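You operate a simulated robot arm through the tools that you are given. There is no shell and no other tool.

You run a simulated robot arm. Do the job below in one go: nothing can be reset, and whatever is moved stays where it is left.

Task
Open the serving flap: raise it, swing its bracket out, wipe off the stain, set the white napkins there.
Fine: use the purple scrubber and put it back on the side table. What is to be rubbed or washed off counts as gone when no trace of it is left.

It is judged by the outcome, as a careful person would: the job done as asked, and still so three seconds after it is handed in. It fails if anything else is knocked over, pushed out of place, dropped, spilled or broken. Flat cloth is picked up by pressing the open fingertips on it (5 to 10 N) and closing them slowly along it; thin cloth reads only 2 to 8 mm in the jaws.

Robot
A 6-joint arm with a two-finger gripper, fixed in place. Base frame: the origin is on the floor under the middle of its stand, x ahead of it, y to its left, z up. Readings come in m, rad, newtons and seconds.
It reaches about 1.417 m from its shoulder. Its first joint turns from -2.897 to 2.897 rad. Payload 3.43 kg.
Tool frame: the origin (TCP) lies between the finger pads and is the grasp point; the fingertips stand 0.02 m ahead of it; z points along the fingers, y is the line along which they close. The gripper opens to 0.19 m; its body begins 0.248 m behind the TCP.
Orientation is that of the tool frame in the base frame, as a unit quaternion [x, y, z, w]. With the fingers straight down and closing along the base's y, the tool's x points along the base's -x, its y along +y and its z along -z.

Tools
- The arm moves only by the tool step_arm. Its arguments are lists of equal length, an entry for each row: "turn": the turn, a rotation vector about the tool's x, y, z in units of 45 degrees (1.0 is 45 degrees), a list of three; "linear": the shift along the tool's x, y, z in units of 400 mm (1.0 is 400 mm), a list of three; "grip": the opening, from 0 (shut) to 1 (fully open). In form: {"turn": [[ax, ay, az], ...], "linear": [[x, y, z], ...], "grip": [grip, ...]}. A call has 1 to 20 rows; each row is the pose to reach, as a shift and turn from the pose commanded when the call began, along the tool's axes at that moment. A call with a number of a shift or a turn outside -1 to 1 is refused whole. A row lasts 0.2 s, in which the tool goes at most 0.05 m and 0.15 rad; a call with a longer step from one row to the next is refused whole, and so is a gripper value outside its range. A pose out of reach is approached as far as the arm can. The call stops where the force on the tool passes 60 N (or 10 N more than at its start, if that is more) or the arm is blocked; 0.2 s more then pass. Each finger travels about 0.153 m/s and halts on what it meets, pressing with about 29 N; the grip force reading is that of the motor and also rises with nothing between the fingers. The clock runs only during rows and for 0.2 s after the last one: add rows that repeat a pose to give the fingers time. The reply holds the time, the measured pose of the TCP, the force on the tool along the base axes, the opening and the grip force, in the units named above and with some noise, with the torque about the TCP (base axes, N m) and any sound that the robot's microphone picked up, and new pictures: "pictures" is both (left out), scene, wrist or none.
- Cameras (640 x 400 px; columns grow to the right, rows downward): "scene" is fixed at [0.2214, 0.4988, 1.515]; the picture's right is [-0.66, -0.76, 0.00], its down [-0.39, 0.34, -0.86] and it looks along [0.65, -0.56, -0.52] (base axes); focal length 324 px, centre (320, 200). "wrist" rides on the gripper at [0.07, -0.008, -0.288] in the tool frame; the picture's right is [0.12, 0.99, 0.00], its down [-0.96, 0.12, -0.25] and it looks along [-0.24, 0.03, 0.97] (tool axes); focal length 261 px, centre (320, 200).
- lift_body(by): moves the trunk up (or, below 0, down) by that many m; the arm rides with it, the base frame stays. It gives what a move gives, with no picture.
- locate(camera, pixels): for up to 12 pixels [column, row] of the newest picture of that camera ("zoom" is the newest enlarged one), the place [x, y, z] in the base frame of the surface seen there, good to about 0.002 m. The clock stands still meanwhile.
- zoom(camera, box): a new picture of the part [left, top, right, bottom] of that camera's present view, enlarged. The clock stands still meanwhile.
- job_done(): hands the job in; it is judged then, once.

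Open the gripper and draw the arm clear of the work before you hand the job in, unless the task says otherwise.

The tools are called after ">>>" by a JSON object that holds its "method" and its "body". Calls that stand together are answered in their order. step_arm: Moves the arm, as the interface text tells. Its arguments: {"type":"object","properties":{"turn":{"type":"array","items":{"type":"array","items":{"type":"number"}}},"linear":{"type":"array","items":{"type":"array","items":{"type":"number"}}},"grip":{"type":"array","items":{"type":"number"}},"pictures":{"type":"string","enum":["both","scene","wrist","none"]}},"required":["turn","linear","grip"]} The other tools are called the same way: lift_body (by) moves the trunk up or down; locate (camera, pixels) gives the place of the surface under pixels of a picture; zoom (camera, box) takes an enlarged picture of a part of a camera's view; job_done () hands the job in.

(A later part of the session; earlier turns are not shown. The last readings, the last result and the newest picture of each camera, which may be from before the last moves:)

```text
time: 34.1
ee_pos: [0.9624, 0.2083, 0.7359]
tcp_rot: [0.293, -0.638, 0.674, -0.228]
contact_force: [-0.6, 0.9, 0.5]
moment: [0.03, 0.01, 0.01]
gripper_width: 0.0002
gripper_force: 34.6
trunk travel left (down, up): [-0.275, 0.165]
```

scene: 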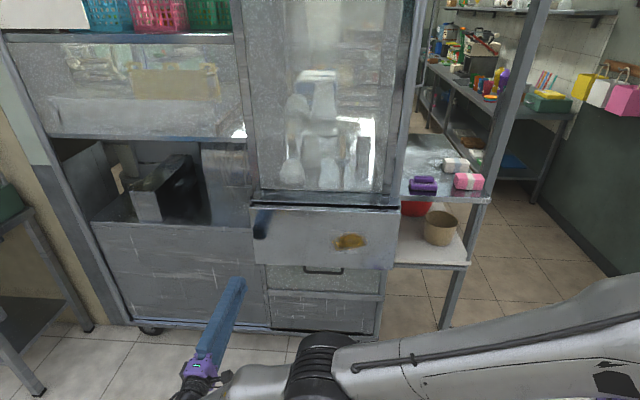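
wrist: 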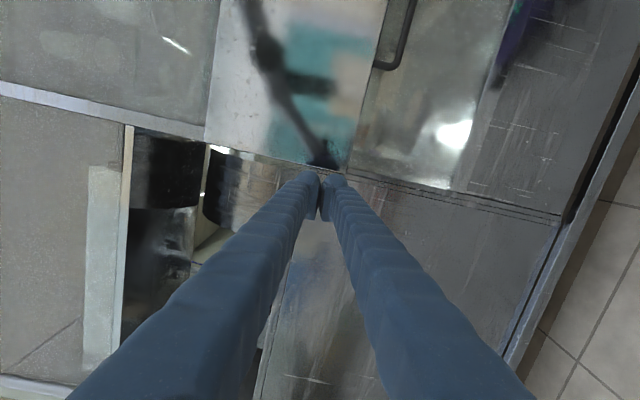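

The roll is done (fingers stacked vertically) with no reach warnings. The handle appears top-right in the wrist view at (400, 35); I now move across and down to stand in front of it at about (0.79, 0.0, 0.66), fixing small roll/yaw errors.

>>> {"method": "step_arm", "body": {"turn": [[0, 0, 0.03], [0, -0.01, 0.05], [0, -0.02, 0.08], [0, -0.03, 0.11], [0, -0.04, 0.133], [0, -0.04, 0.133], [0, -0.04, 0.133], [0, -0.04, 0.133], [0, -0.04, 0.133]], "linear": [[0.08, 0.032, 0.01], [0.16, 0.065, 0.02], [0.24, 0.097, 0.03], [0.32, 0.13, 0.04], [0.4, 0.162, 0.05], [0.48, 0.194, 0.06], [0.56, 0.227, 0.07], [0.646, 0.259, 0.079], [0.646, 0.259, 0.079]], "grip": [0, 0, 0, 0, 0, 0.1, 0.16, 0.16, 0.16], "pictures": "both"}}

```text
time: 36.1
ee_pos: [0.7911, -0.0034, 0.6585]
tcp_rot: [0.27, -0.649, 0.656, -0.274]
contact_force: [-0.1, -0.6, 0.4]
moment: [0.01, 0.0, -0.01]
gripper_width: 0.0303
gripper_force: 0.1
trunk travel left (down, up): [-0.275, 0.165]
```

scene: 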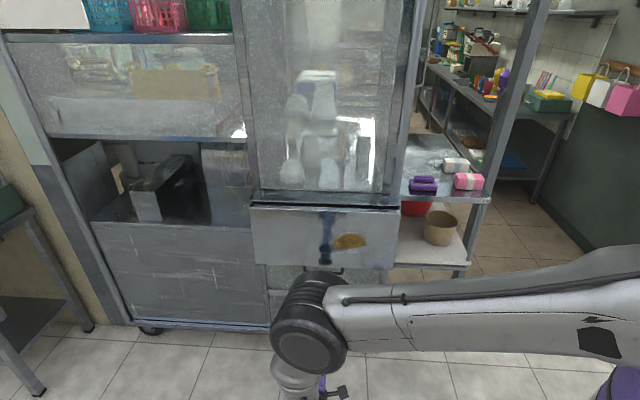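
wrist: 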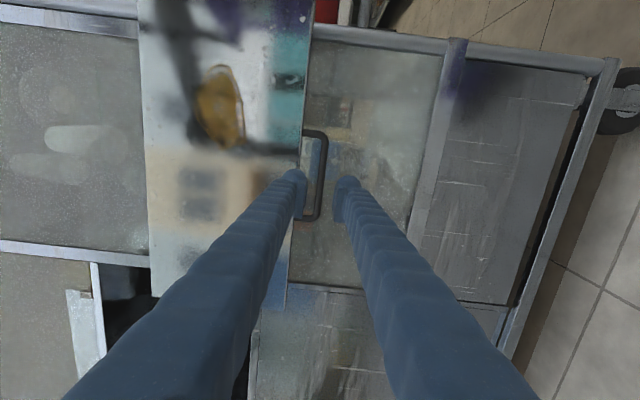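

No reach warnings now, and the bar (x≈321 in the wrist view) sits between the two fingertips at (297, 180) and (347, 185). I zoom in to measure bar and flap edge exactly.

>>> {"method": "zoom", "body": {"camera": "wrist", "box": [240, 110, 400, 230]}}

>>> {"method": "locate", "body": {"camera": "wrist", "pixels": [[320, 150], [323, 150], [321, 165], [320, 180], [305, 134], [303, 218], [296, 150], [298, 134], [288, 235], [300, 120], [310, 132], [310, 219]]}}

```text
3.33 times, centred on (320, 170) of wrist
```

zoom: 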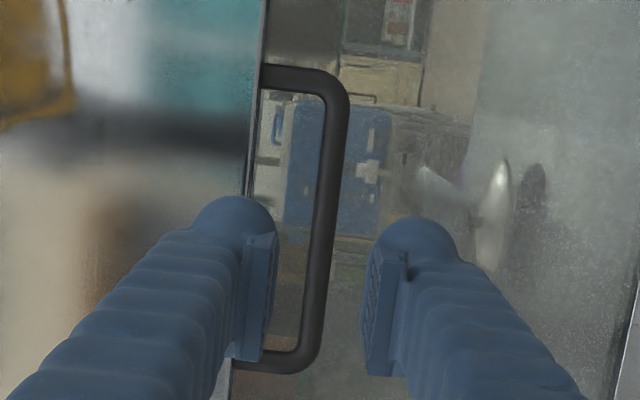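

```text
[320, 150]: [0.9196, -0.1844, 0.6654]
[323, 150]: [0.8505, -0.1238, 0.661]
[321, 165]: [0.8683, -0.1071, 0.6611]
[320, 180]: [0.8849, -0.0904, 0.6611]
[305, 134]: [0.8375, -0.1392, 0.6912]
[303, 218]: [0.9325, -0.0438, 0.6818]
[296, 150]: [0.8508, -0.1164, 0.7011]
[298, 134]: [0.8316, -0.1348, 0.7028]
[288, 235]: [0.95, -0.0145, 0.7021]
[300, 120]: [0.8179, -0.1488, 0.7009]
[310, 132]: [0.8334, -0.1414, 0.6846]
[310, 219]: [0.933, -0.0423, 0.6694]
```

Bar centre is at z≈0.661, n≈-0.697; flap lower edge at z≈0.7015. I set the opening to 24 mm and advance 0.10 m so the tips stop just before the flap face, about 3 mm lower so the upper finger can slide between bar and flap edge.

>>> {"method": "step_arm", "body": {"turn": [[0, 0, 0], [0, 0, 0], [0, 0, 0], [0, 0, 0], [0, 0, 0], [0, 0, 0]], "linear": [[0, 0.007, 0.05], [0, 0.007, 0.1], [0, 0.007, 0.15], [0, 0.007, 0.2], [0, 0.007, 0.25], [0, 0.007, 0.25]], "grip": [0.126, 0.126, 0.126, 0.126, 0.126, 0.126], "pictures": "both"}}

>>> {"method": "zoom", "body": {"camera": "wrist", "box": [240, 110, 400, 230]}}

>>> {"method": "locate", "body": {"camera": "wrist", "pixels": [[320, 130], [318, 125], [322, 130], [300, 130], [296, 100], [297, 130]]}}

```text
time: 37.5
ee_pos: [0.8603, -0.0714, 0.658]
tcp_rot: [0.27, -0.648, 0.657, -0.275]
contact_force: [1.1, -0.8, -0.5]
moment: [-0.03, 0.0, -0.01]
gripper_width: 0.0239
gripper_force: 0.1
trunk travel left (down, up): [-0.275, 0.165]
```

scene: 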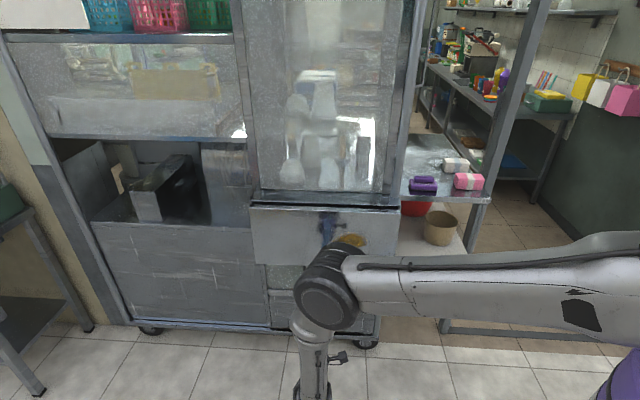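
wrist: 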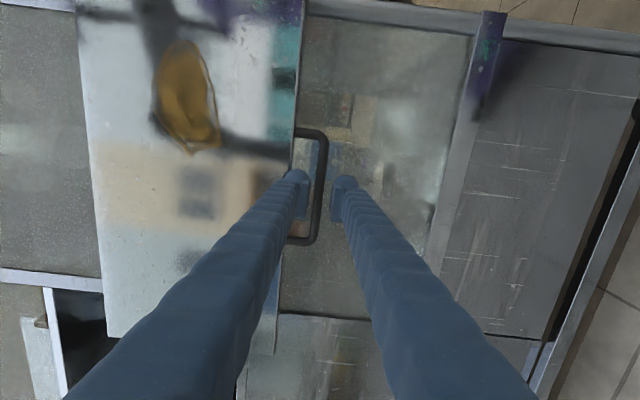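

```text
3.33 times, centred on (320, 170) of wrist
```

zoom: 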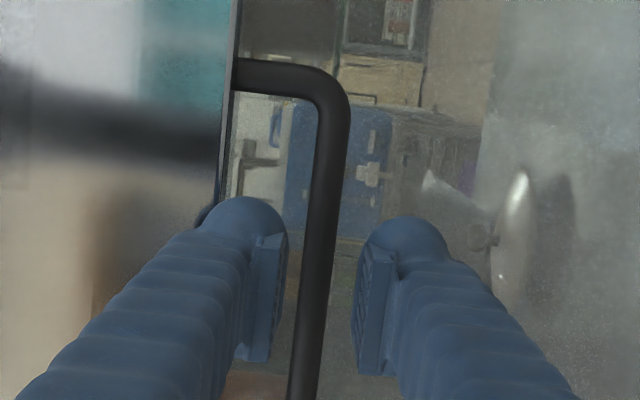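

```text
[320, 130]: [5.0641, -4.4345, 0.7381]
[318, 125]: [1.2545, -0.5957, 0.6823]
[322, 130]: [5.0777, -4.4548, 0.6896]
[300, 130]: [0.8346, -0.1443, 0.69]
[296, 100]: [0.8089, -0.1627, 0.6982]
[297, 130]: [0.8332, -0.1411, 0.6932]
```

Measured from the view: the upper finger's back would overlap the flap edge by ~3 mm while its pad has ~6 mm to the bar, so I lower 4.5 mm to split the margin, then advance 32 mm slowly.

>>> {"method": "step_arm", "body": {"turn": [[0, 0, 0], [0, 0, 0], [0, 0, 0], [0, 0, 0], [0, 0, 0], [0, 0, 0], [0, 0, 0]], "linear": [[0, 0.0113, 0], [0, 0.0113, 0], [0, 0.0113, 0.02], [0, 0.0113, 0.04], [0, 0.0113, 0.06], [0, 0.0113, 0.08], [0, 0.0113, 0.08]], "grip": [0.126, 0.126, 0.126, 0.126, 0.126, 0.126, 0.126], "pictures": "wrist"}}

>>> {"method": "zoom", "body": {"camera": "wrist", "box": [240, 110, 400, 230]}}

```text
time: 38.8
ee_pos: [0.8756, -0.0844, 0.6501]
tcp_rot: [0.273, -0.648, 0.657, -0.273]
contact_force: [-19.9, 13.3, 3.0]
moment: [-0.68, -0.88, -0.41]
gripper_width: 0.0273
gripper_force: 2.3
trunk travel left (down, up): [-0.275, 0.165]
stopped in row 6: the force on the tool passed its limit at 76 N (the readings are from after the stop); the commanded pose is now the measured one
```

wrist: 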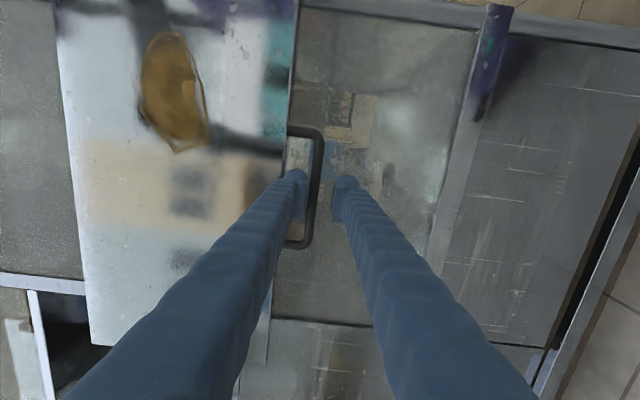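

```text
3.33 times, centred on (320, 170) of wrist
```

zoom: 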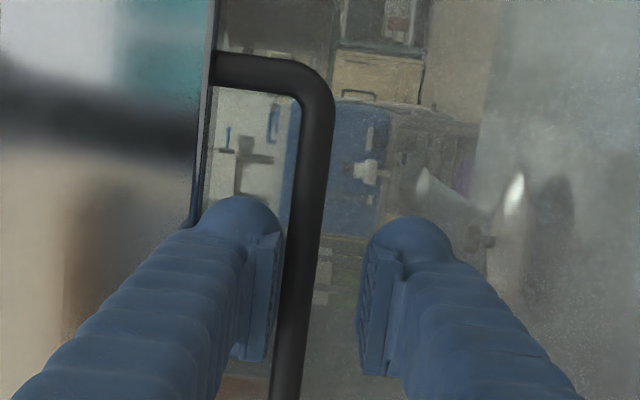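

The upper finger wedges between bar and flap edge (margin too tight). Since the wrist now has freedom, I'll instead pinch the bar with the gripper tilted ~40° upward, where the front finger stays below the flap's edge; first I back out and drop 5 cm.

>>> {"method": "step_arm", "body": {"turn": [[0, 0, 0], [0, 0, 0], [0, 0, 0], [0, 0, 0], [0, 0, 0], [0, 0, 0], [0, 0, 0]], "linear": [[0, 0, -0.06], [0, 0, -0.12], [0, 0, -0.2], [0, 0.03, -0.28], [0, 0.08, -0.3], [0, 0.125, -0.3], [0, 0.125, -0.3]], "grip": [0.126, 0.126, 0.126, 0.126, 0.2, 0.3, 0.3], "pictures": "none"}}

>>> {"method": "step_arm", "body": {"turn": [[0.12, 0, 0], [0.25, 0, 0], [0.37, 0, 0], [0.5, 0, 0], [0.62, 0, 0], [0.75, 0, 0], [0.889, 0, 0], [0.889, 0, 0]], "linear": [[0, 0, 0.02], [0, 0, 0.04], [0, 0, 0.06], [0, 0.005, 0.08], [0, 0.01, 0.1], [0, 0.015, 0.12], [0, 0.015, 0.1425], [0, 0.015, 0.1425]], "grip": [0.3, 0.3, 0.3, 0.3, 0.3, 0.3, 0.3, 0.3], "pictures": "both"}}

```text
time: 40.4
ee_pos: [0.7908, -0.002, 0.6012]
tcp_rot: [0.272, -0.649, 0.656, -0.273]
contact_force: [-0.3, -0.1, 0.7]
moment: [0.02, 0.0, -0.01]
gripper_width: 0.0567
gripper_force: 0.1
trunk travel left (down, up): [-0.275, 0.165]
```

```text
time: 42.2
ee_pos: [0.7954, -0.0383, 0.743]
tcp_rot: [0.21, -0.486, 0.782, -0.329]
contact_force: [-0.4, 0.0, 0.0]
moment: [0.01, 0.01, 0.02]
gripper_width: 0.0572
gripper_force: 0.1
out of reach, approached as far as the arm can: row 1, 2, 3, 4, 5, 6, 7, 8
trunk travel left (down, up): [-0.275, 0.165]
```

scene: 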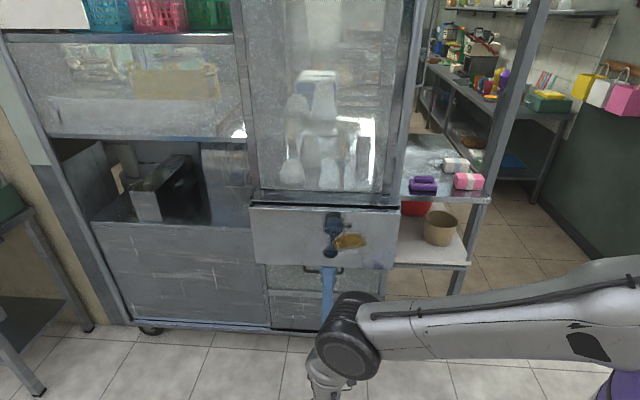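
wrist: 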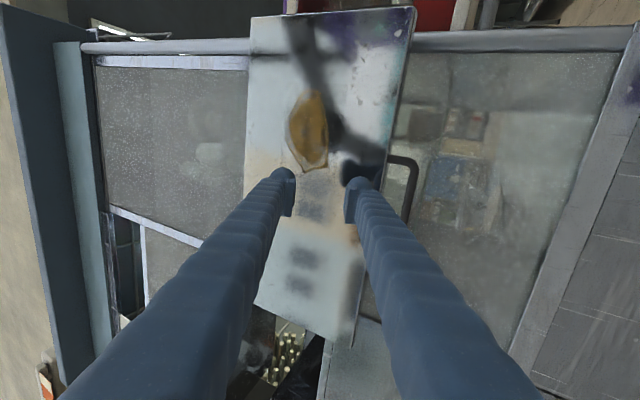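

Tilt reached 26° before the limit, which is enough: at that tilt the front finger clears the flap's lower corner by several mm. I lower the trunk 0.12 m to bring this pose down below the bar.

>>> {"method": "lift_body", "body": {"by": -0.12}}

>>> {"method": "step_arm", "body": {"turn": [[0, 0, 0], [0, 0, 0], [0, 0, 0]], "linear": [[0, 0, 0], [0, 0, 0], [0, 0, 0]], "grip": [0.126, 0.126, 0.126], "pictures": "both"}}

>>> {"method": "locate", "body": {"camera": "wrist", "pixels": [[322, 150], [325, 150], [328, 150], [300, 150], [310, 150], [320, 170], [325, 190]]}}

>>> {"method": "zoom", "body": {"camera": "wrist", "box": [240, 110, 400, 230]}}

```text
time: 43.7
ee_pos: [0.7979, -0.0384, 0.623]
tcp_rot: [0.211, -0.486, 0.782, -0.328]
contact_force: [-0.8, 0.1, -0.2]
moment: [-0.01, 0.03, -0.05]
gripper_width: 0.0572
gripper_force: 0.1
trunk travel left (down, up): [-0.155, 0.285]
```

```text
time: 44.5
ee_pos: [0.7961, -0.0375, 0.6231]
tcp_rot: [0.21, -0.487, 0.782, -0.329]
contact_force: [-0.3, 0.3, 0.2]
moment: [-0.04, 0.02, -0.01]
gripper_width: 0.0238
gripper_force: 0.2
trunk travel left (down, up): [-0.155, 0.285]
```

scene: 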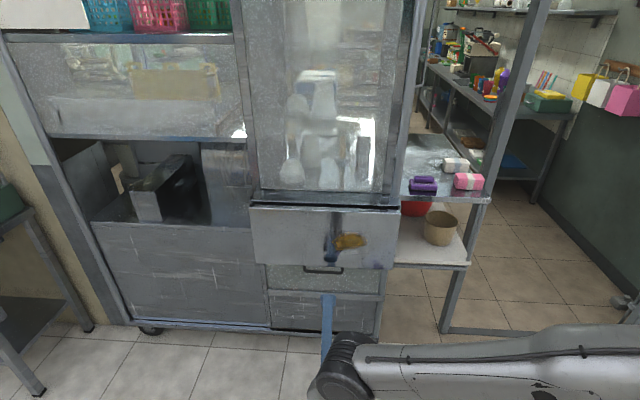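
wrist: 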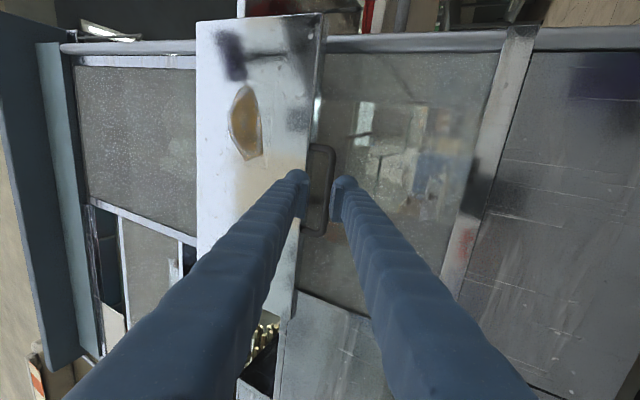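

```text
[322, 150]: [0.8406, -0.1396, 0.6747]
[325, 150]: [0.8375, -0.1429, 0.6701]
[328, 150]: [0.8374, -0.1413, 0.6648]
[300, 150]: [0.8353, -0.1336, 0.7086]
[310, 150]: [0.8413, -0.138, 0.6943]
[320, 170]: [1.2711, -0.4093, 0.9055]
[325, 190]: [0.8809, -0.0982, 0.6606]
```

```text
3.33 times, centred on (320, 170) of wrist
```

zoom: 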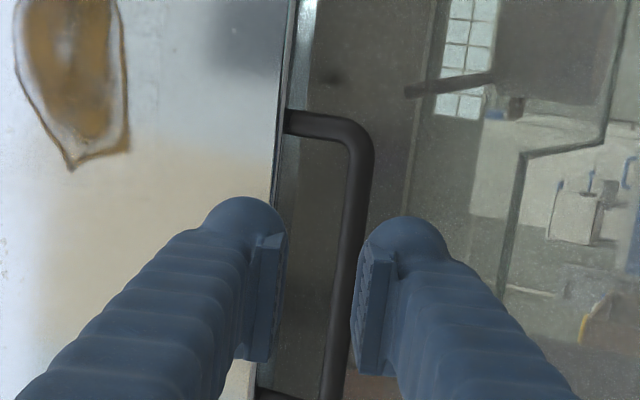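

The bar is ~14 mm below the gripper axis and ~0.11 m ahead. I shift 16 mm toward the lower-finger side and advance 75 mm, then re-measure.

>>> {"method": "step_arm", "body": {"turn": [[0, 0, 0], [0, 0, 0], [0, 0, 0], [0, 0, 0], [0, 0, 0], [0, 0, 0], [0, 0, 0]], "linear": [[0, 0.02, 0], [0, 0.04, 0], [0, 0.04, 0.05], [0, 0.04, 0.1], [0, 0.04, 0.15], [0, 0.04, 0.185], [0, 0.04, 0.185]], "grip": [0.126, 0.126, 0.126, 0.126, 0.126, 0.126, 0.126], "pictures": "wrist"}}

>>> {"method": "zoom", "body": {"camera": "wrist", "box": [240, 110, 400, 230]}}

>>> {"method": "zoom", "body": {"camera": "scene", "box": [275, 230, 371, 290]}}

```text
time: 46.1
ee_pos: [0.8494, -0.0883, 0.6407]
tcp_rot: [0.21, -0.486, 0.782, -0.329]
contact_force: [0.0, -0.8, 0.6]
moment: [-0.02, 0.0, -0.02]
gripper_width: 0.0239
gripper_force: 0.0
out of reach, approached as far as the arm can: row 1, 2, 3
trunk travel left (down, up): [-0.155, 0.285]
```

wrist: 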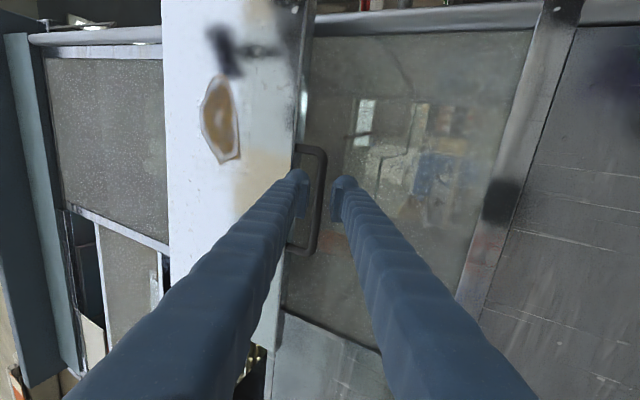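

```text
3.33 times, centred on (320, 170) of wrist
```

zoom: 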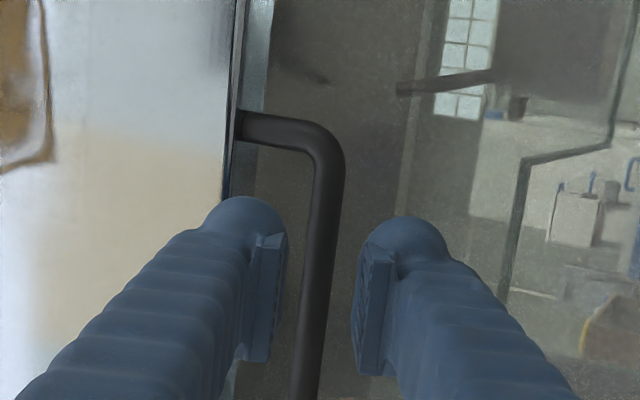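

```text
6.67 times, centred on (323, 260) of scene
```

zoom: 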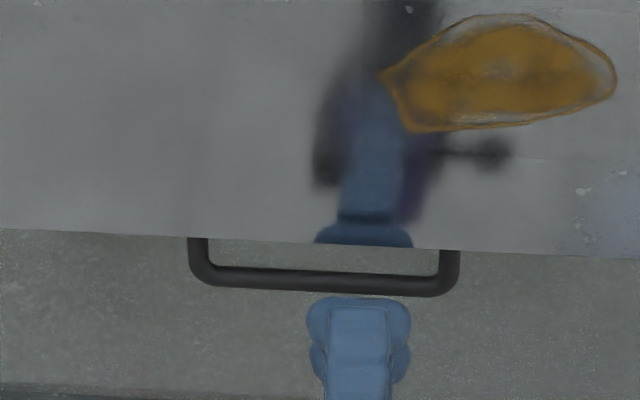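

Bar is now ~38 mm ahead and about 1 mm off-axis. I shift 3 mm further down and advance 34 mm slowly so the bar ends between the pads.

>>> {"method": "step_arm", "body": {"turn": [[0, 0, 0], [0, 0, 0], [0, 0, 0], [0, 0, 0], [0, 0, 0], [0, 0, 0]], "linear": [[0, 0.0075, 0], [0, 0.0075, 0.02], [0, 0.0075, 0.04], [0, 0.0075, 0.06], [0, 0.0075, 0.085], [0, 0.0075, 0.085]], "grip": [0.126, 0.126, 0.126, 0.126, 0.126, 0.126], "pictures": "wrist"}}

>>> {"method": "zoom", "body": {"camera": "wrist", "box": [240, 110, 400, 230]}}

>>> {"method": "zoom", "body": {"camera": "scene", "box": [275, 230, 371, 290]}}

```text
time: 47.5
ee_pos: [0.8723, -0.1112, 0.653]
tcp_rot: [0.21, -0.487, 0.781, -0.329]
contact_force: [-0.8, 0.3, 0.4]
moment: [0.01, -0.03, -0.01]
gripper_width: 0.0239
gripper_force: 0.1
trunk travel left (down, up): [-0.155, 0.285]
```

wrist: 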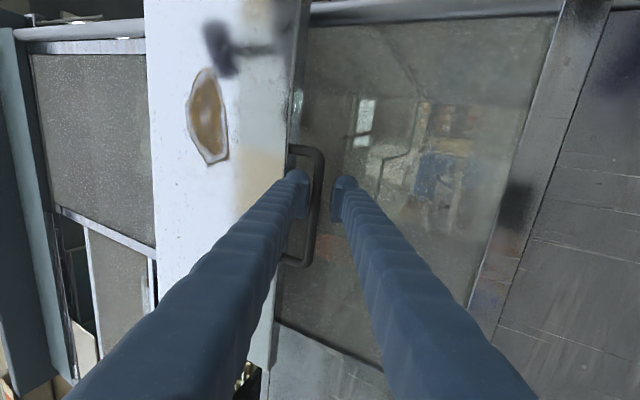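

```text
3.33 times, centred on (320, 170) of wrist
```

zoom: 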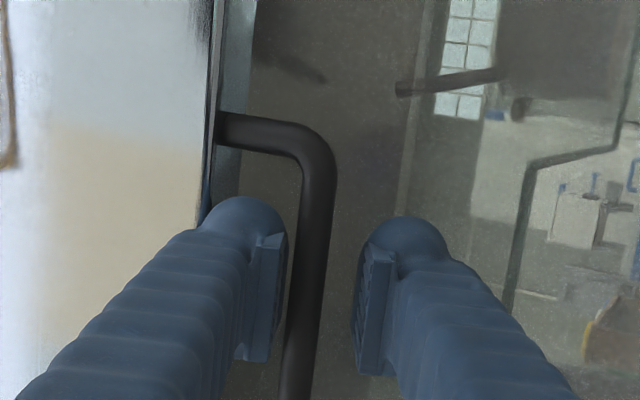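

```text
6.67 times, centred on (323, 260) of scene
```

zoom: 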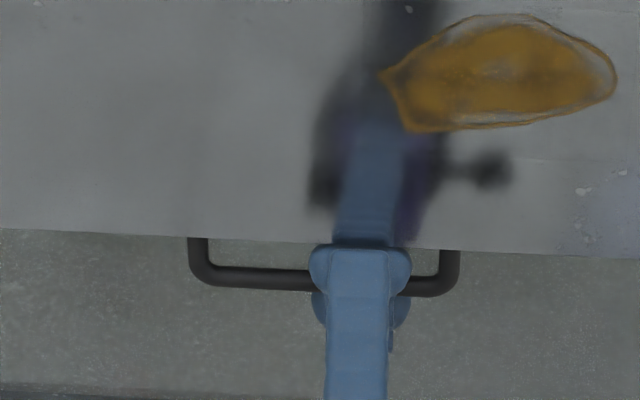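

The bar now passes between the pads with no contact force. I close the gripper on it.

>>> {"method": "step_arm", "body": {"turn": [[0, 0, 0], [0, 0, 0], [0, 0, 0], [0, 0, 0]], "linear": [[0, 0, 0], [0, 0, 0], [0, 0, 0], [0, 0, 0]], "grip": [0.08, 0.04, 0.0, 0.0], "pictures": "wrist"}}

>>> {"method": "zoom", "body": {"camera": "wrist", "box": [240, 110, 400, 230]}}

```text
time: 48.5
ee_pos: [0.871, -0.1101, 0.6587]
tcp_rot: [0.208, -0.484, 0.783, -0.33]
contact_force: [-8.1, 6.5, 31.9]
moment: [0.68, -0.9, 0.21]
gripper_width: 0.0098
gripper_force: 43.4
trunk travel left (down, up): [-0.155, 0.285]
```

wrist: 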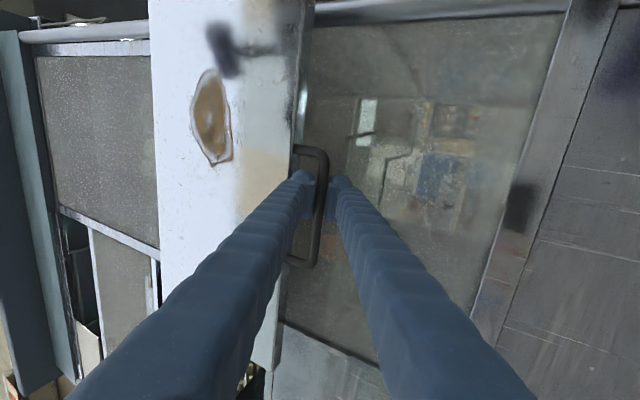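

```text
3.33 times, centred on (320, 170) of wrist
```

zoom: 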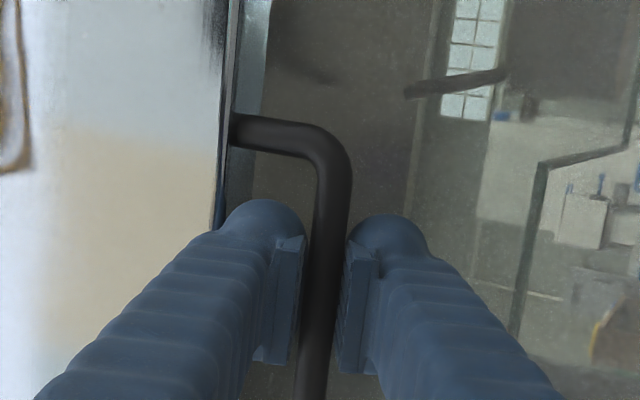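

The bar is gripped (9.8 mm, 43 N). I now raise along the bar's arc about the hinge (≈n -0.695, z 0.937, radius 0.276), easing the tilt as I go, first to 30°.

>>> {"method": "step_arm", "body": {"turn": [[0, 0, 0], [-0.078, 0, 0], [-0.156, 0, 0], [-0.233, 0, 0], [-0.311, 0, 0], [-0.389, 0, 0], [-0.467, 0, 0], [-0.467, 0, 0]], "linear": [[0, -0.0147, 0.0025], [0, -0.0436, -0.0506], [0, -0.0767, -0.1007], [0, -0.1142, -0.148], [0, -0.1557, -0.1918], [0, -0.2008, -0.2315], [0, -0.2493, -0.2675], [0, -0.2493, -0.2675]], "grip": [0, 0, 0, 0, 0, 0, 0, 0], "pictures": "both"}}

```text
time: 50.1
ee_pos: [0.7769, -0.0144, 0.6986]
tcp_rot: [0.262, -0.614, 0.686, -0.289]
contact_force: [4.0, -8.1, 6.9]
moment: [0.55, -0.72, 0.67]
gripper_width: 0.0098
gripper_force: 43.1
trunk travel left (down, up): [-0.155, 0.285]
stopped in row 8: the force on the tool passed its limit at 64 N (the readings are from after the stop); the commanded pose is now the measured one
```

scene: 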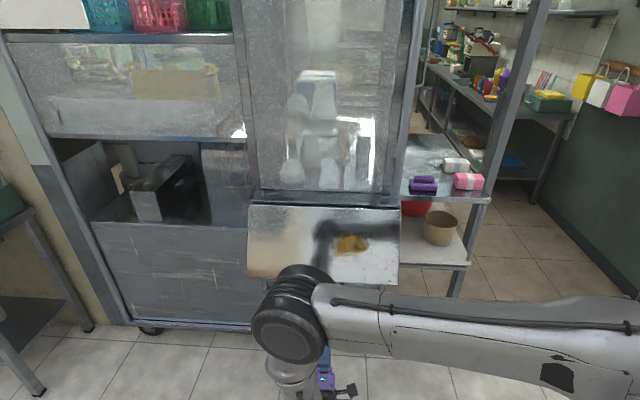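
wrist: 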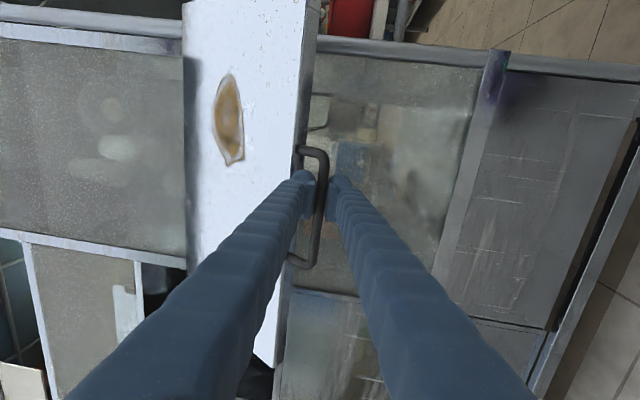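

Flap is at about 30° and held. I continue in smaller batches with a re-fitted arc, to about 45°.

>>> {"method": "step_arm", "body": {"turn": [[-0.04, 0, 0], [-0.08, 0, 0], [-0.12, 0, 0], [-0.16, 0, 0], [-0.2, 0, 0], [-0.235, 0, 0]], "linear": [[0, -0.0195, -0.0255], [0, -0.0395, -0.05], [0, -0.0605, -0.0725], [0, -0.0818, -0.094], [0, -0.1045, -0.1145], [0, -0.1278, -0.1343]], "grip": [0, 0, 0, 0, 0, 0], "pictures": "none"}}

```text
time: 51.5
ee_pos: [0.7366, 0.0244, 0.7465]
tcp_rot: [-0.285, 0.67, -0.63, 0.268]
contact_force: [4.3, -5.9, 2.1]
moment: [0.63, -0.84, -0.07]
gripper_width: 0.0096
gripper_force: 43.6
trunk travel left (down, up): [-0.155, 0.285]
stopped in row 6: the force on the tool passed its limit at 63 N (the readings are from after the stop); the commanded pose is now the measured one
```

The readings suggest a slightly smaller radius (~0.258 about z≈0.918). Flap is near 48°; I continue along the corrected arc to about 70°.

>>> {"method": "step_arm", "body": {"turn": [[-0.055, 0, 0], [-0.109, 0, 0], [-0.148, 0, 0], [-0.187, 0, 0], [-0.225, 0, 0], [-0.264, 0, 0], [-0.303, 0, 0], [-0.342, 0, 0]], "linear": [[0, -0.028, -0.0265], [0, -0.0565, -0.0508], [0, -0.079, -0.068], [0, -0.1022, -0.084], [0, -0.126, -0.099], [0, -0.15, -0.113], [0, -0.175, -0.126], [0, -0.2005, -0.1373]], "grip": [0, 0, 0, 0, 0, 0, 0, 0], "pictures": "both"}}

```text
time: 53.3
ee_pos: [0.7012, 0.0607, 0.8295]
tcp_rot: [-0.319, 0.748, -0.536, 0.228]
contact_force: [-3.9, 0.9, -6.0]
moment: [0.83, -0.82, 0.04]
gripper_width: 0.0092
gripper_force: 42.6
trunk travel left (down, up): [-0.155, 0.285]
```

scene: 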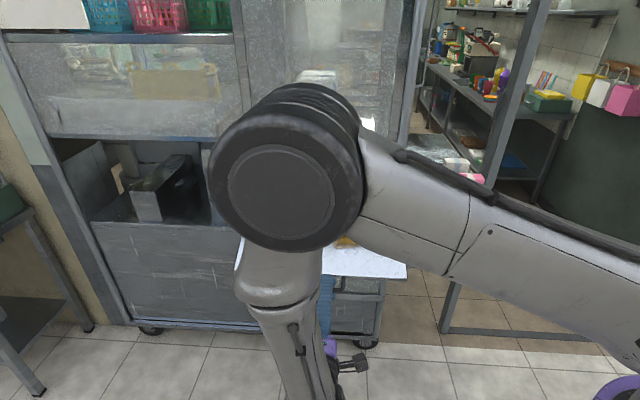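
wrist: 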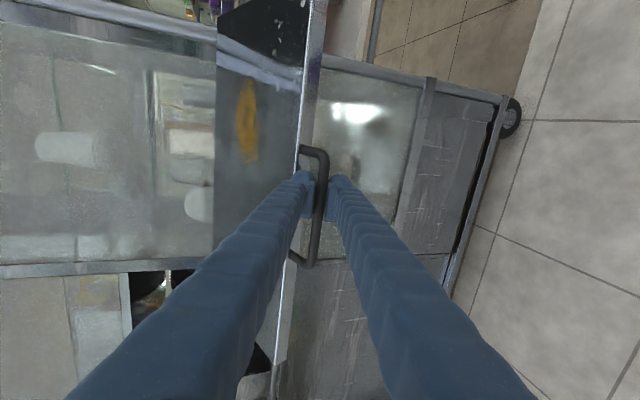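

Flap is at ~70°, forces low and no reach warnings. I continue to about 90° (horizontal).

>>> {"method": "step_arm", "body": {"turn": [[-0.039, 0, 0], [-0.078, 0, 0], [-0.117, 0, 0], [-0.156, 0, 0], [-0.194, 0, 0], [-0.233, 0, 0], [-0.272, 0, 0], [-0.311, 0, 0]], "linear": [[0, -0.0235, -0.0185], [0, -0.0475, -0.0353], [0, -0.0715, -0.0505], [0, -0.0958, -0.0648], [0, -0.121, -0.0775], [0, -0.1465, -0.0895], [0, -0.1725, -0.1005], [0, -0.1993, -0.1103]], "grip": [0, 0, 0, 0, 0, 0, 0, 0], "pictures": "both"}}

```text
time: 55.1
ee_pos: [0.6892, 0.072, 0.9199]
tcp_rot: [-0.343, 0.808, -0.441, 0.188]
contact_force: [-10.4, 19.8, 3.5]
moment: [1.23, -1.32, -0.17]
gripper_width: 0.0079
gripper_force: 42.5
trunk travel left (down, up): [-0.155, 0.285]
```

scene: 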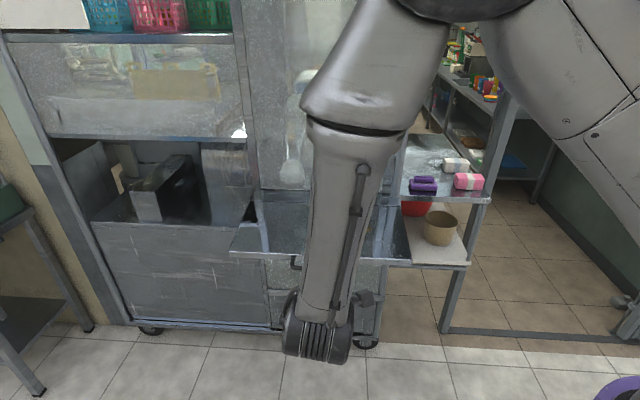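
wrist: 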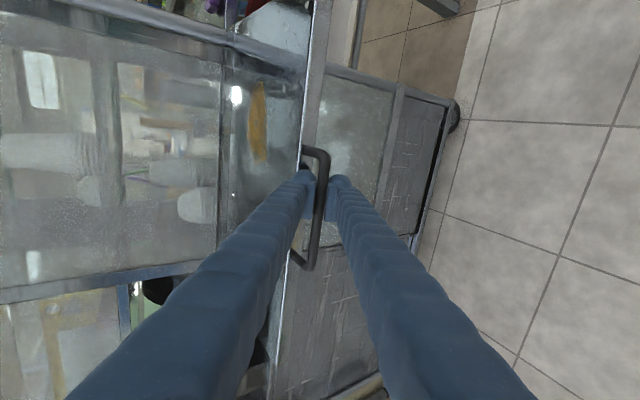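

Flap looks horizontal now. I check its actual slope from surface points, and look for the bracket underneath.

>>> {"method": "locate", "body": {"camera": "scene", "pixels": [[245, 252], [270, 240], [262, 215], [290, 215], [290, 250], [395, 255], [390, 225], [400, 260], [297, 262], [238, 250], [266, 205], [400, 215]]}}

>>> {"method": "zoom", "body": {"camera": "scene", "box": [220, 190, 316, 290]}}

>>> {"method": "zoom", "body": {"camera": "scene", "box": [350, 190, 446, 290]}}

>>> {"method": "zoom", "body": {"camera": "wrist", "box": [200, 80, 440, 260]}}

```text
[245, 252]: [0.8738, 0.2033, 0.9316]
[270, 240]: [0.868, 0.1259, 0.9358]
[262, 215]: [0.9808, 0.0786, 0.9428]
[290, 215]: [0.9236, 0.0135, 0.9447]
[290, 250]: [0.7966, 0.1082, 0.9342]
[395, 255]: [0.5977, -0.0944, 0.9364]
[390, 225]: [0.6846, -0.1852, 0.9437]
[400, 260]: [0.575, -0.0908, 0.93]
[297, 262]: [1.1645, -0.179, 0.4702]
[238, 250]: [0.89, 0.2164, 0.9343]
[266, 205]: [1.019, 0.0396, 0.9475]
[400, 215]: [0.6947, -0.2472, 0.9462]
```

```text
4.00 times, centred on (268, 240) of scene
```

zoom: 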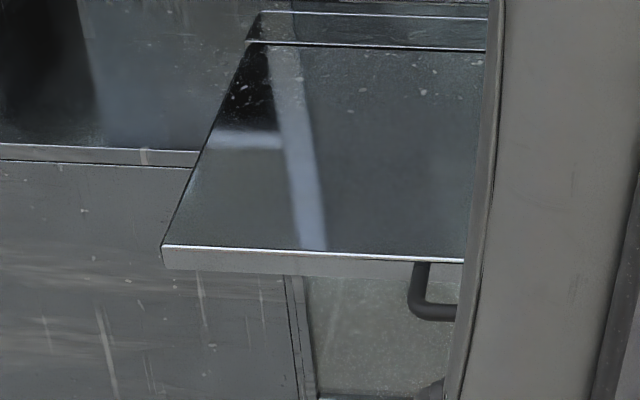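

```text
4.00 times, centred on (398, 240) of scene
```

zoom: 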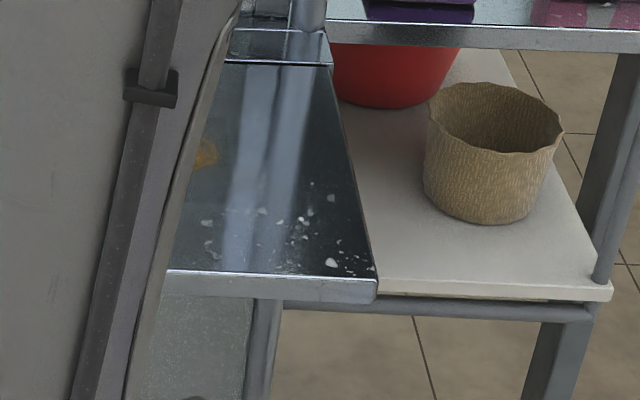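

```text
2.22 times, centred on (320, 170) of wrist
```

zoom: 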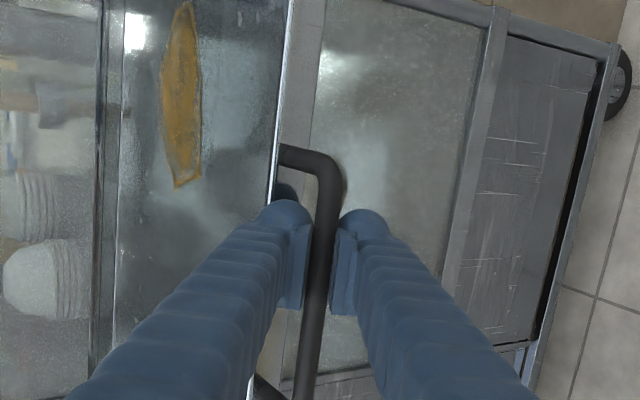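

The flap is ~3.6° short of horizontal (z 0.9475 at the hinge side, 0.934 at the free edge). I continue upward past horizontal to feel whether it goes on toward upright.

>>> {"method": "step_arm", "body": {"turn": [[-0.05, 0, 0], [-0.104, 0, 0], [-0.143, 0, 0], [-0.182, 0, 0], [-0.22, 0, 0], [-0.26, 0, 0], [-0.26, 0, 0]], "linear": [[0, -0.031, -0.026], [0, -0.0625, -0.0465], [0, -0.088, -0.06], [0, -0.115, -0.0715], [0, -0.142, -0.082], [0, -0.1695, -0.091], [0, -0.1695, -0.091]], "grip": [0, 0, 0, 0, 0, 0, 0], "pictures": "both"}}

```text
time: 55.7
ee_pos: [0.6878, 0.0725, 0.939]
tcp_rot: [-0.353, 0.827, -0.404, 0.167]
contact_force: [28.4, -7.0, -39.3]
moment: [1.05, -1.17, -0.26]
gripper_width: 0.0086
gripper_force: 42.0
trunk travel left (down, up): [-0.155, 0.285]
stopped in row 3: the force on the tool passed its limit at 78 N (the readings are from after the stop); the commanded pose is now the measured one
```

scene: 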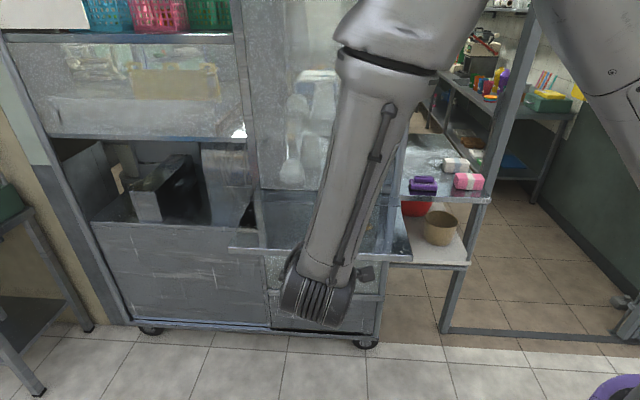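
wrist: 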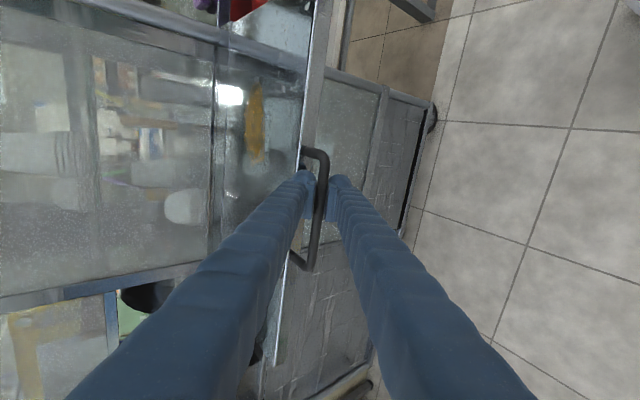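

An upper stop: z-force -39 N at TCP z 0.939. I check the flap slope now.

>>> {"method": "locate", "body": {"camera": "scene", "pixels": [[245, 246], [270, 235], [266, 210], [275, 220], [285, 240], [405, 250], [395, 225], [235, 247]]}}

>>> {"method": "zoom", "body": {"camera": "scene", "box": [220, 190, 316, 290]}}

```text
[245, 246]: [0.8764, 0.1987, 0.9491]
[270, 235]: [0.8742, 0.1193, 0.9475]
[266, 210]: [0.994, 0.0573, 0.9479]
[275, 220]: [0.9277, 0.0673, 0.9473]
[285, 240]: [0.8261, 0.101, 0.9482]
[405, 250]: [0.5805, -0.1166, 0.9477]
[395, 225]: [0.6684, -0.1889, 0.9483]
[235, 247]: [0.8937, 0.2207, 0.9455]
```

```text
4.00 times, centred on (268, 240) of scene
```

zoom: 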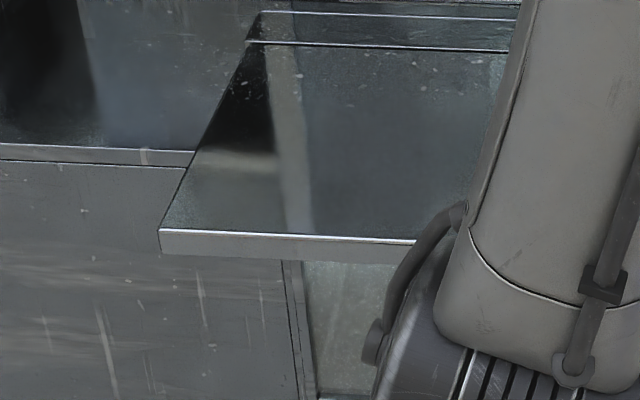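

The flap is exactly horizontal at z≈0.948 and at its upper stop. To learn if it holds itself, I open the fingers slightly (lower finger stays under the bar to catch it) and see if it droops.

>>> {"method": "step_arm", "body": {"turn": [[0, 0, 0], [0, 0, 0], [0, 0, 0], [0, 0, 0]], "linear": [[0, 0.006, 0.004], [0, 0.006, 0.004], [0, 0.006, 0.004], [0, 0.006, 0.004]], "grip": [0, 0.1, 0.14, 0.14], "pictures": "both"}}

>>> {"method": "locate", "body": {"camera": "scene", "pixels": [[245, 246], [270, 235], [266, 210], [275, 220], [405, 250], [395, 225]]}}

```text
time: 56.7
ee_pos: [0.6849, 0.0714, 0.9419]
tcp_rot: [-0.352, 0.827, -0.405, 0.168]
contact_force: [-0.1, -0.3, 0.1]
moment: [0.02, -0.01, 0.0]
gripper_width: 0.0266
gripper_force: 0.1
trunk travel left (down, up): [-0.155, 0.285]
```

scene: 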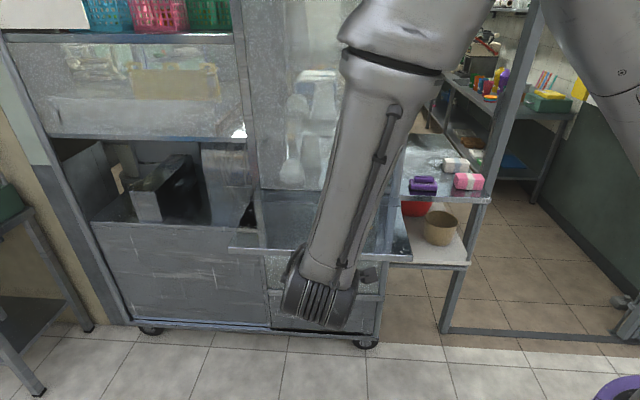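
wrist: 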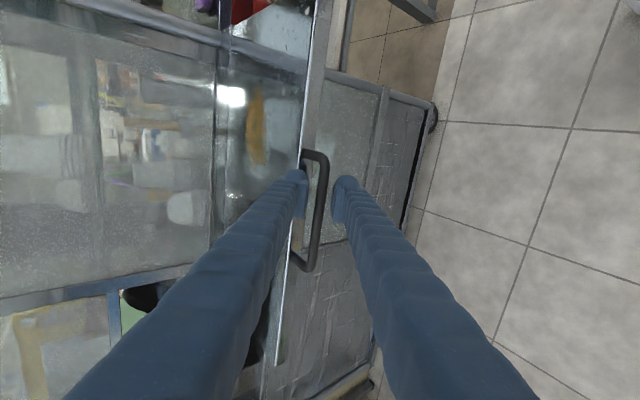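

```text
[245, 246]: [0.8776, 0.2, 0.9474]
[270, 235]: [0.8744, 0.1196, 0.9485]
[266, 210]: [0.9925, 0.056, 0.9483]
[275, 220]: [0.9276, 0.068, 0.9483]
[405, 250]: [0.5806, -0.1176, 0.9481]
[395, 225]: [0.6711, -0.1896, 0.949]
```

Contact force is zero with the fingers open and the flap still at 0.948 — it seems to hold itself. I verify by lowering the tool 2 cm, keeping the lower finger beneath as a catch.

>>> {"method": "step_arm", "body": {"turn": [[0, 0, 0], [0, 0, 0], [0, 0, 0], [0, 0, 0], [0, 0, 0]], "linear": [[0, 0.0, 0.0], [0, 0.01, 0.008], [0, 0.01, 0.008], [0, 0.01, 0.008], [0, 0.01, 0.008]], "grip": [0.25, 0.25, 0.25, 0.25, 0.25], "pictures": "scene"}}

>>> {"method": "locate", "body": {"camera": "scene", "pixels": [[245, 246], [270, 235], [266, 210], [275, 220], [405, 250], [395, 225]]}}

```text
time: 57.9
ee_pos: [0.6825, 0.071, 0.9349]
tcp_rot: [-0.352, 0.827, -0.405, 0.168]
contact_force: [-0.7, -0.2, -0.7]
moment: [0.02, 0.01, -0.05]
gripper_width: 0.0476
gripper_force: 0.0
trunk travel left (down, up): [-0.155, 0.285]
```

scene: 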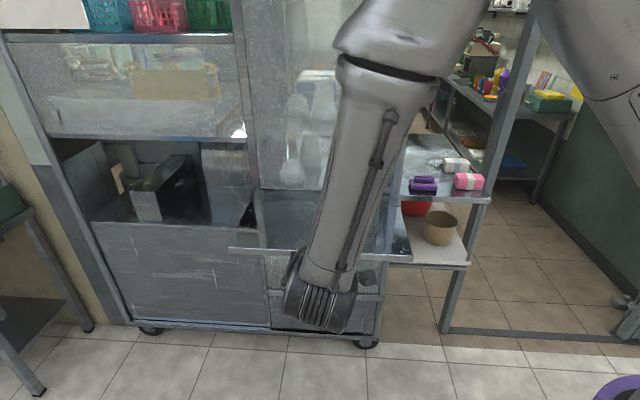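

```text
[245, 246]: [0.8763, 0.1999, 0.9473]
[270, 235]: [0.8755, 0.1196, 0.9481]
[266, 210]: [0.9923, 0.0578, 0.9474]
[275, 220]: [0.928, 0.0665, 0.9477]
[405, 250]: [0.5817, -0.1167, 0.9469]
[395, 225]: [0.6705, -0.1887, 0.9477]
```

The flap stays up by itself. I retreat from the handle along the tool axis, then drop below flap level and level the tool so the wrist camera can look underneath for the bracket.

>>> {"method": "step_arm", "body": {"turn": [[0, 0, 0], [0, 0, 0], [0, 0, 0], [0, 0, 0], [0, 0, 0]], "linear": [[0, 0, -0.06], [0, 0, -0.12], [0, 0, -0.2], [0, 0, -0.28], [0, 0, -0.35]], "grip": [0.25, 0.25, 0.25, 0.15, 0.05], "pictures": "none"}}

>>> {"method": "step_arm", "body": {"turn": [[0.12, 0, 0], [0.24, 0, 0], [0.36, 0, 0], [0.48, 0, 0], [0.6, 0, 0], [0.72, 0, 0], [0.84, 0, 0], [0.9, 0, 0], [0.9, 0, 0]], "linear": [[0, 0.06, 0.05], [0, 0.12, 0.1], [0, 0.18, 0.15], [0, 0.24, 0.19], [0, 0.3, 0.24], [0, 0.36, 0.29], [0, 0.42, 0.34], [0, 0.47, 0.37], [0, 0.47, 0.37]], "grip": [0, 0, 0, 0, 0, 0, 0, 0, 0], "pictures": "both"}}

```text
time: 59.1
ee_pos: [0.6035, 0.1503, 1.0214]
tcp_rot: [-0.352, 0.827, -0.405, 0.169]
contact_force: [-0.4, 0.7, -0.3]
moment: [-0.02, -0.03, 0.01]
gripper_width: 0.0094
gripper_force: 0.1
trunk travel left (down, up): [-0.155, 0.285]
```

```text
time: 61.1
ee_pos: [0.6057, 0.1482, 0.7804]
tcp_rot: [0.272, -0.635, 0.667, -0.28]
contact_force: [-0.1, -0.5, -0.7]
moment: [-0.04, 0.01, 0.01]
gripper_width: 0.0
gripper_force: 29.2
trunk travel left (down, up): [-0.155, 0.285]
```

scene: 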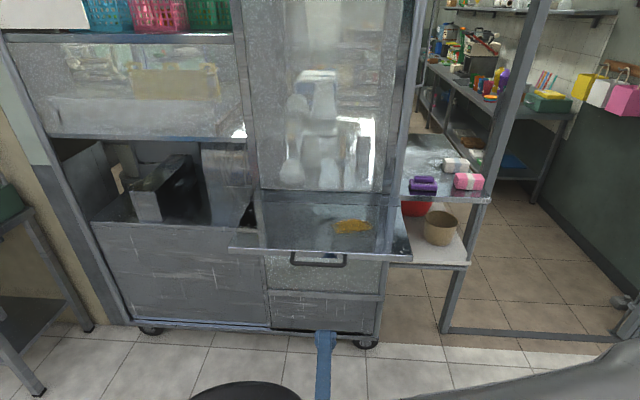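
wrist: 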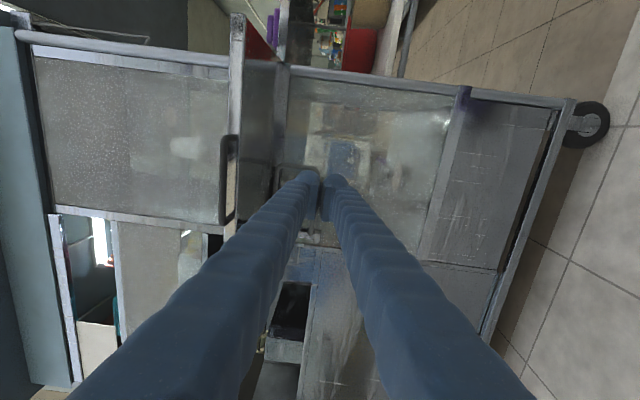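

I can see under the flap now: something dark is around (280–310, 170–180) beside the fingers. I zoom in there.

>>> {"method": "zoom", "body": {"camera": "wrist", "box": [220, 60, 380, 160]}}

>>> {"method": "zoom", "body": {"camera": "wrist", "box": [220, 150, 380, 250]}}

>>> {"method": "locate", "body": {"camera": "wrist", "pixels": [[280, 180], [285, 168], [300, 168], [290, 160], [278, 200], [270, 150], [288, 100], [310, 120], [250, 120], [285, 230], [262, 200], [300, 240]]}}

```text
4.00 times, centred on (300, 110) of wrist
```

zoom: 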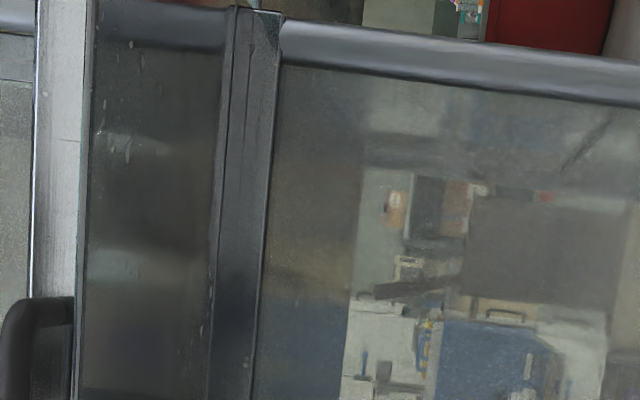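

```text
4.00 times, centred on (300, 200) of wrist
```

zoom: 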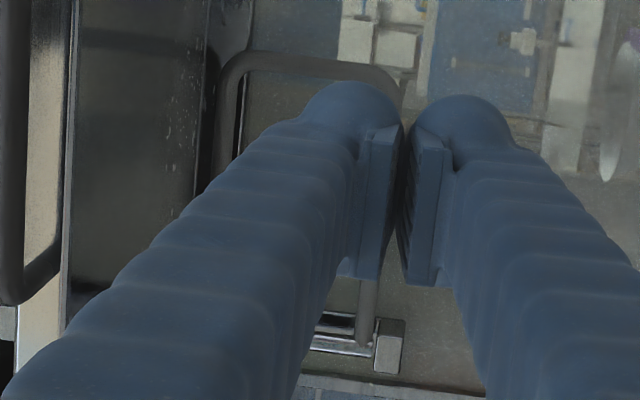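

```text
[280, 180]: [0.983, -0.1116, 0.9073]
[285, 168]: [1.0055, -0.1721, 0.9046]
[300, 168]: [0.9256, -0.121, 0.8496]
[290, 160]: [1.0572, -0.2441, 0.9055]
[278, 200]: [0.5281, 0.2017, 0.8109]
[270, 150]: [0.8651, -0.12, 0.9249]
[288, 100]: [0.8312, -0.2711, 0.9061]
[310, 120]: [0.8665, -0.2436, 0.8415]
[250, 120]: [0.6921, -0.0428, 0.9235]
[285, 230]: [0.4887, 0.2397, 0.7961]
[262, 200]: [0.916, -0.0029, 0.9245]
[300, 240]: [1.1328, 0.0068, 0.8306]
```

There's the bracket: a folded tube loop under the flap, with a hinge block near (316, 236) and its free end near (300, 168). The fingers block the view, so I shift the tool down and to the right to see it fully.

>>> {"method": "step_arm", "body": {"turn": [[0, 0, 0], [0, 0, 0], [0, 0, 0], [0, 0, 0], [0, 0, 0]], "linear": [[0.02, 0.09, 0], [0.04, 0.18, 0], [0.06, 0.26, 0], [0.08, 0.3, 0], [0.08, 0.3, 0]], "grip": [0, 0, 0, 0, 0], "pictures": "wrist"}}

>>> {"method": "zoom", "body": {"camera": "wrist", "box": [180, 60, 372, 180]}}

>>> {"method": "zoom", "body": {"camera": "wrist", "box": [140, 130, 332, 250]}}

```text
time: 62.3
ee_pos: [0.586, 0.1211, 0.6604]
tcp_rot: [0.272, -0.635, 0.666, -0.28]
contact_force: [0.3, 0.0, 0.3]
moment: [-0.01, 0.01, -0.01]
gripper_width: 0.0
gripper_force: 29.2
trunk travel left (down, up): [-0.155, 0.285]
```

wrist: 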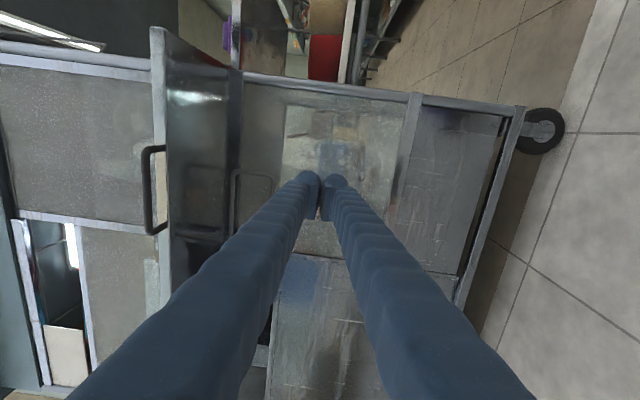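

```text
3.33 times, centred on (276, 120) of wrist
```

zoom: 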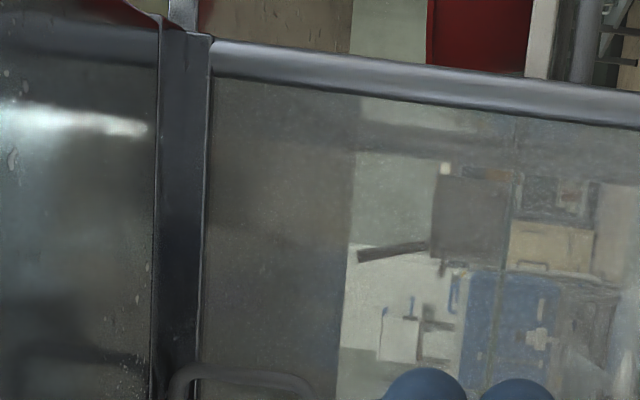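

```text
3.33 times, centred on (236, 190) of wrist
```

zoom: 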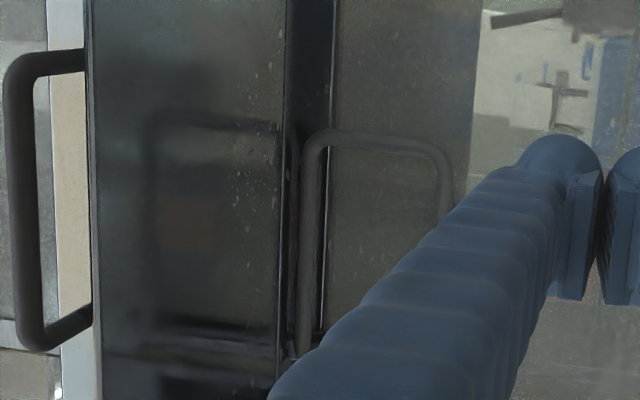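

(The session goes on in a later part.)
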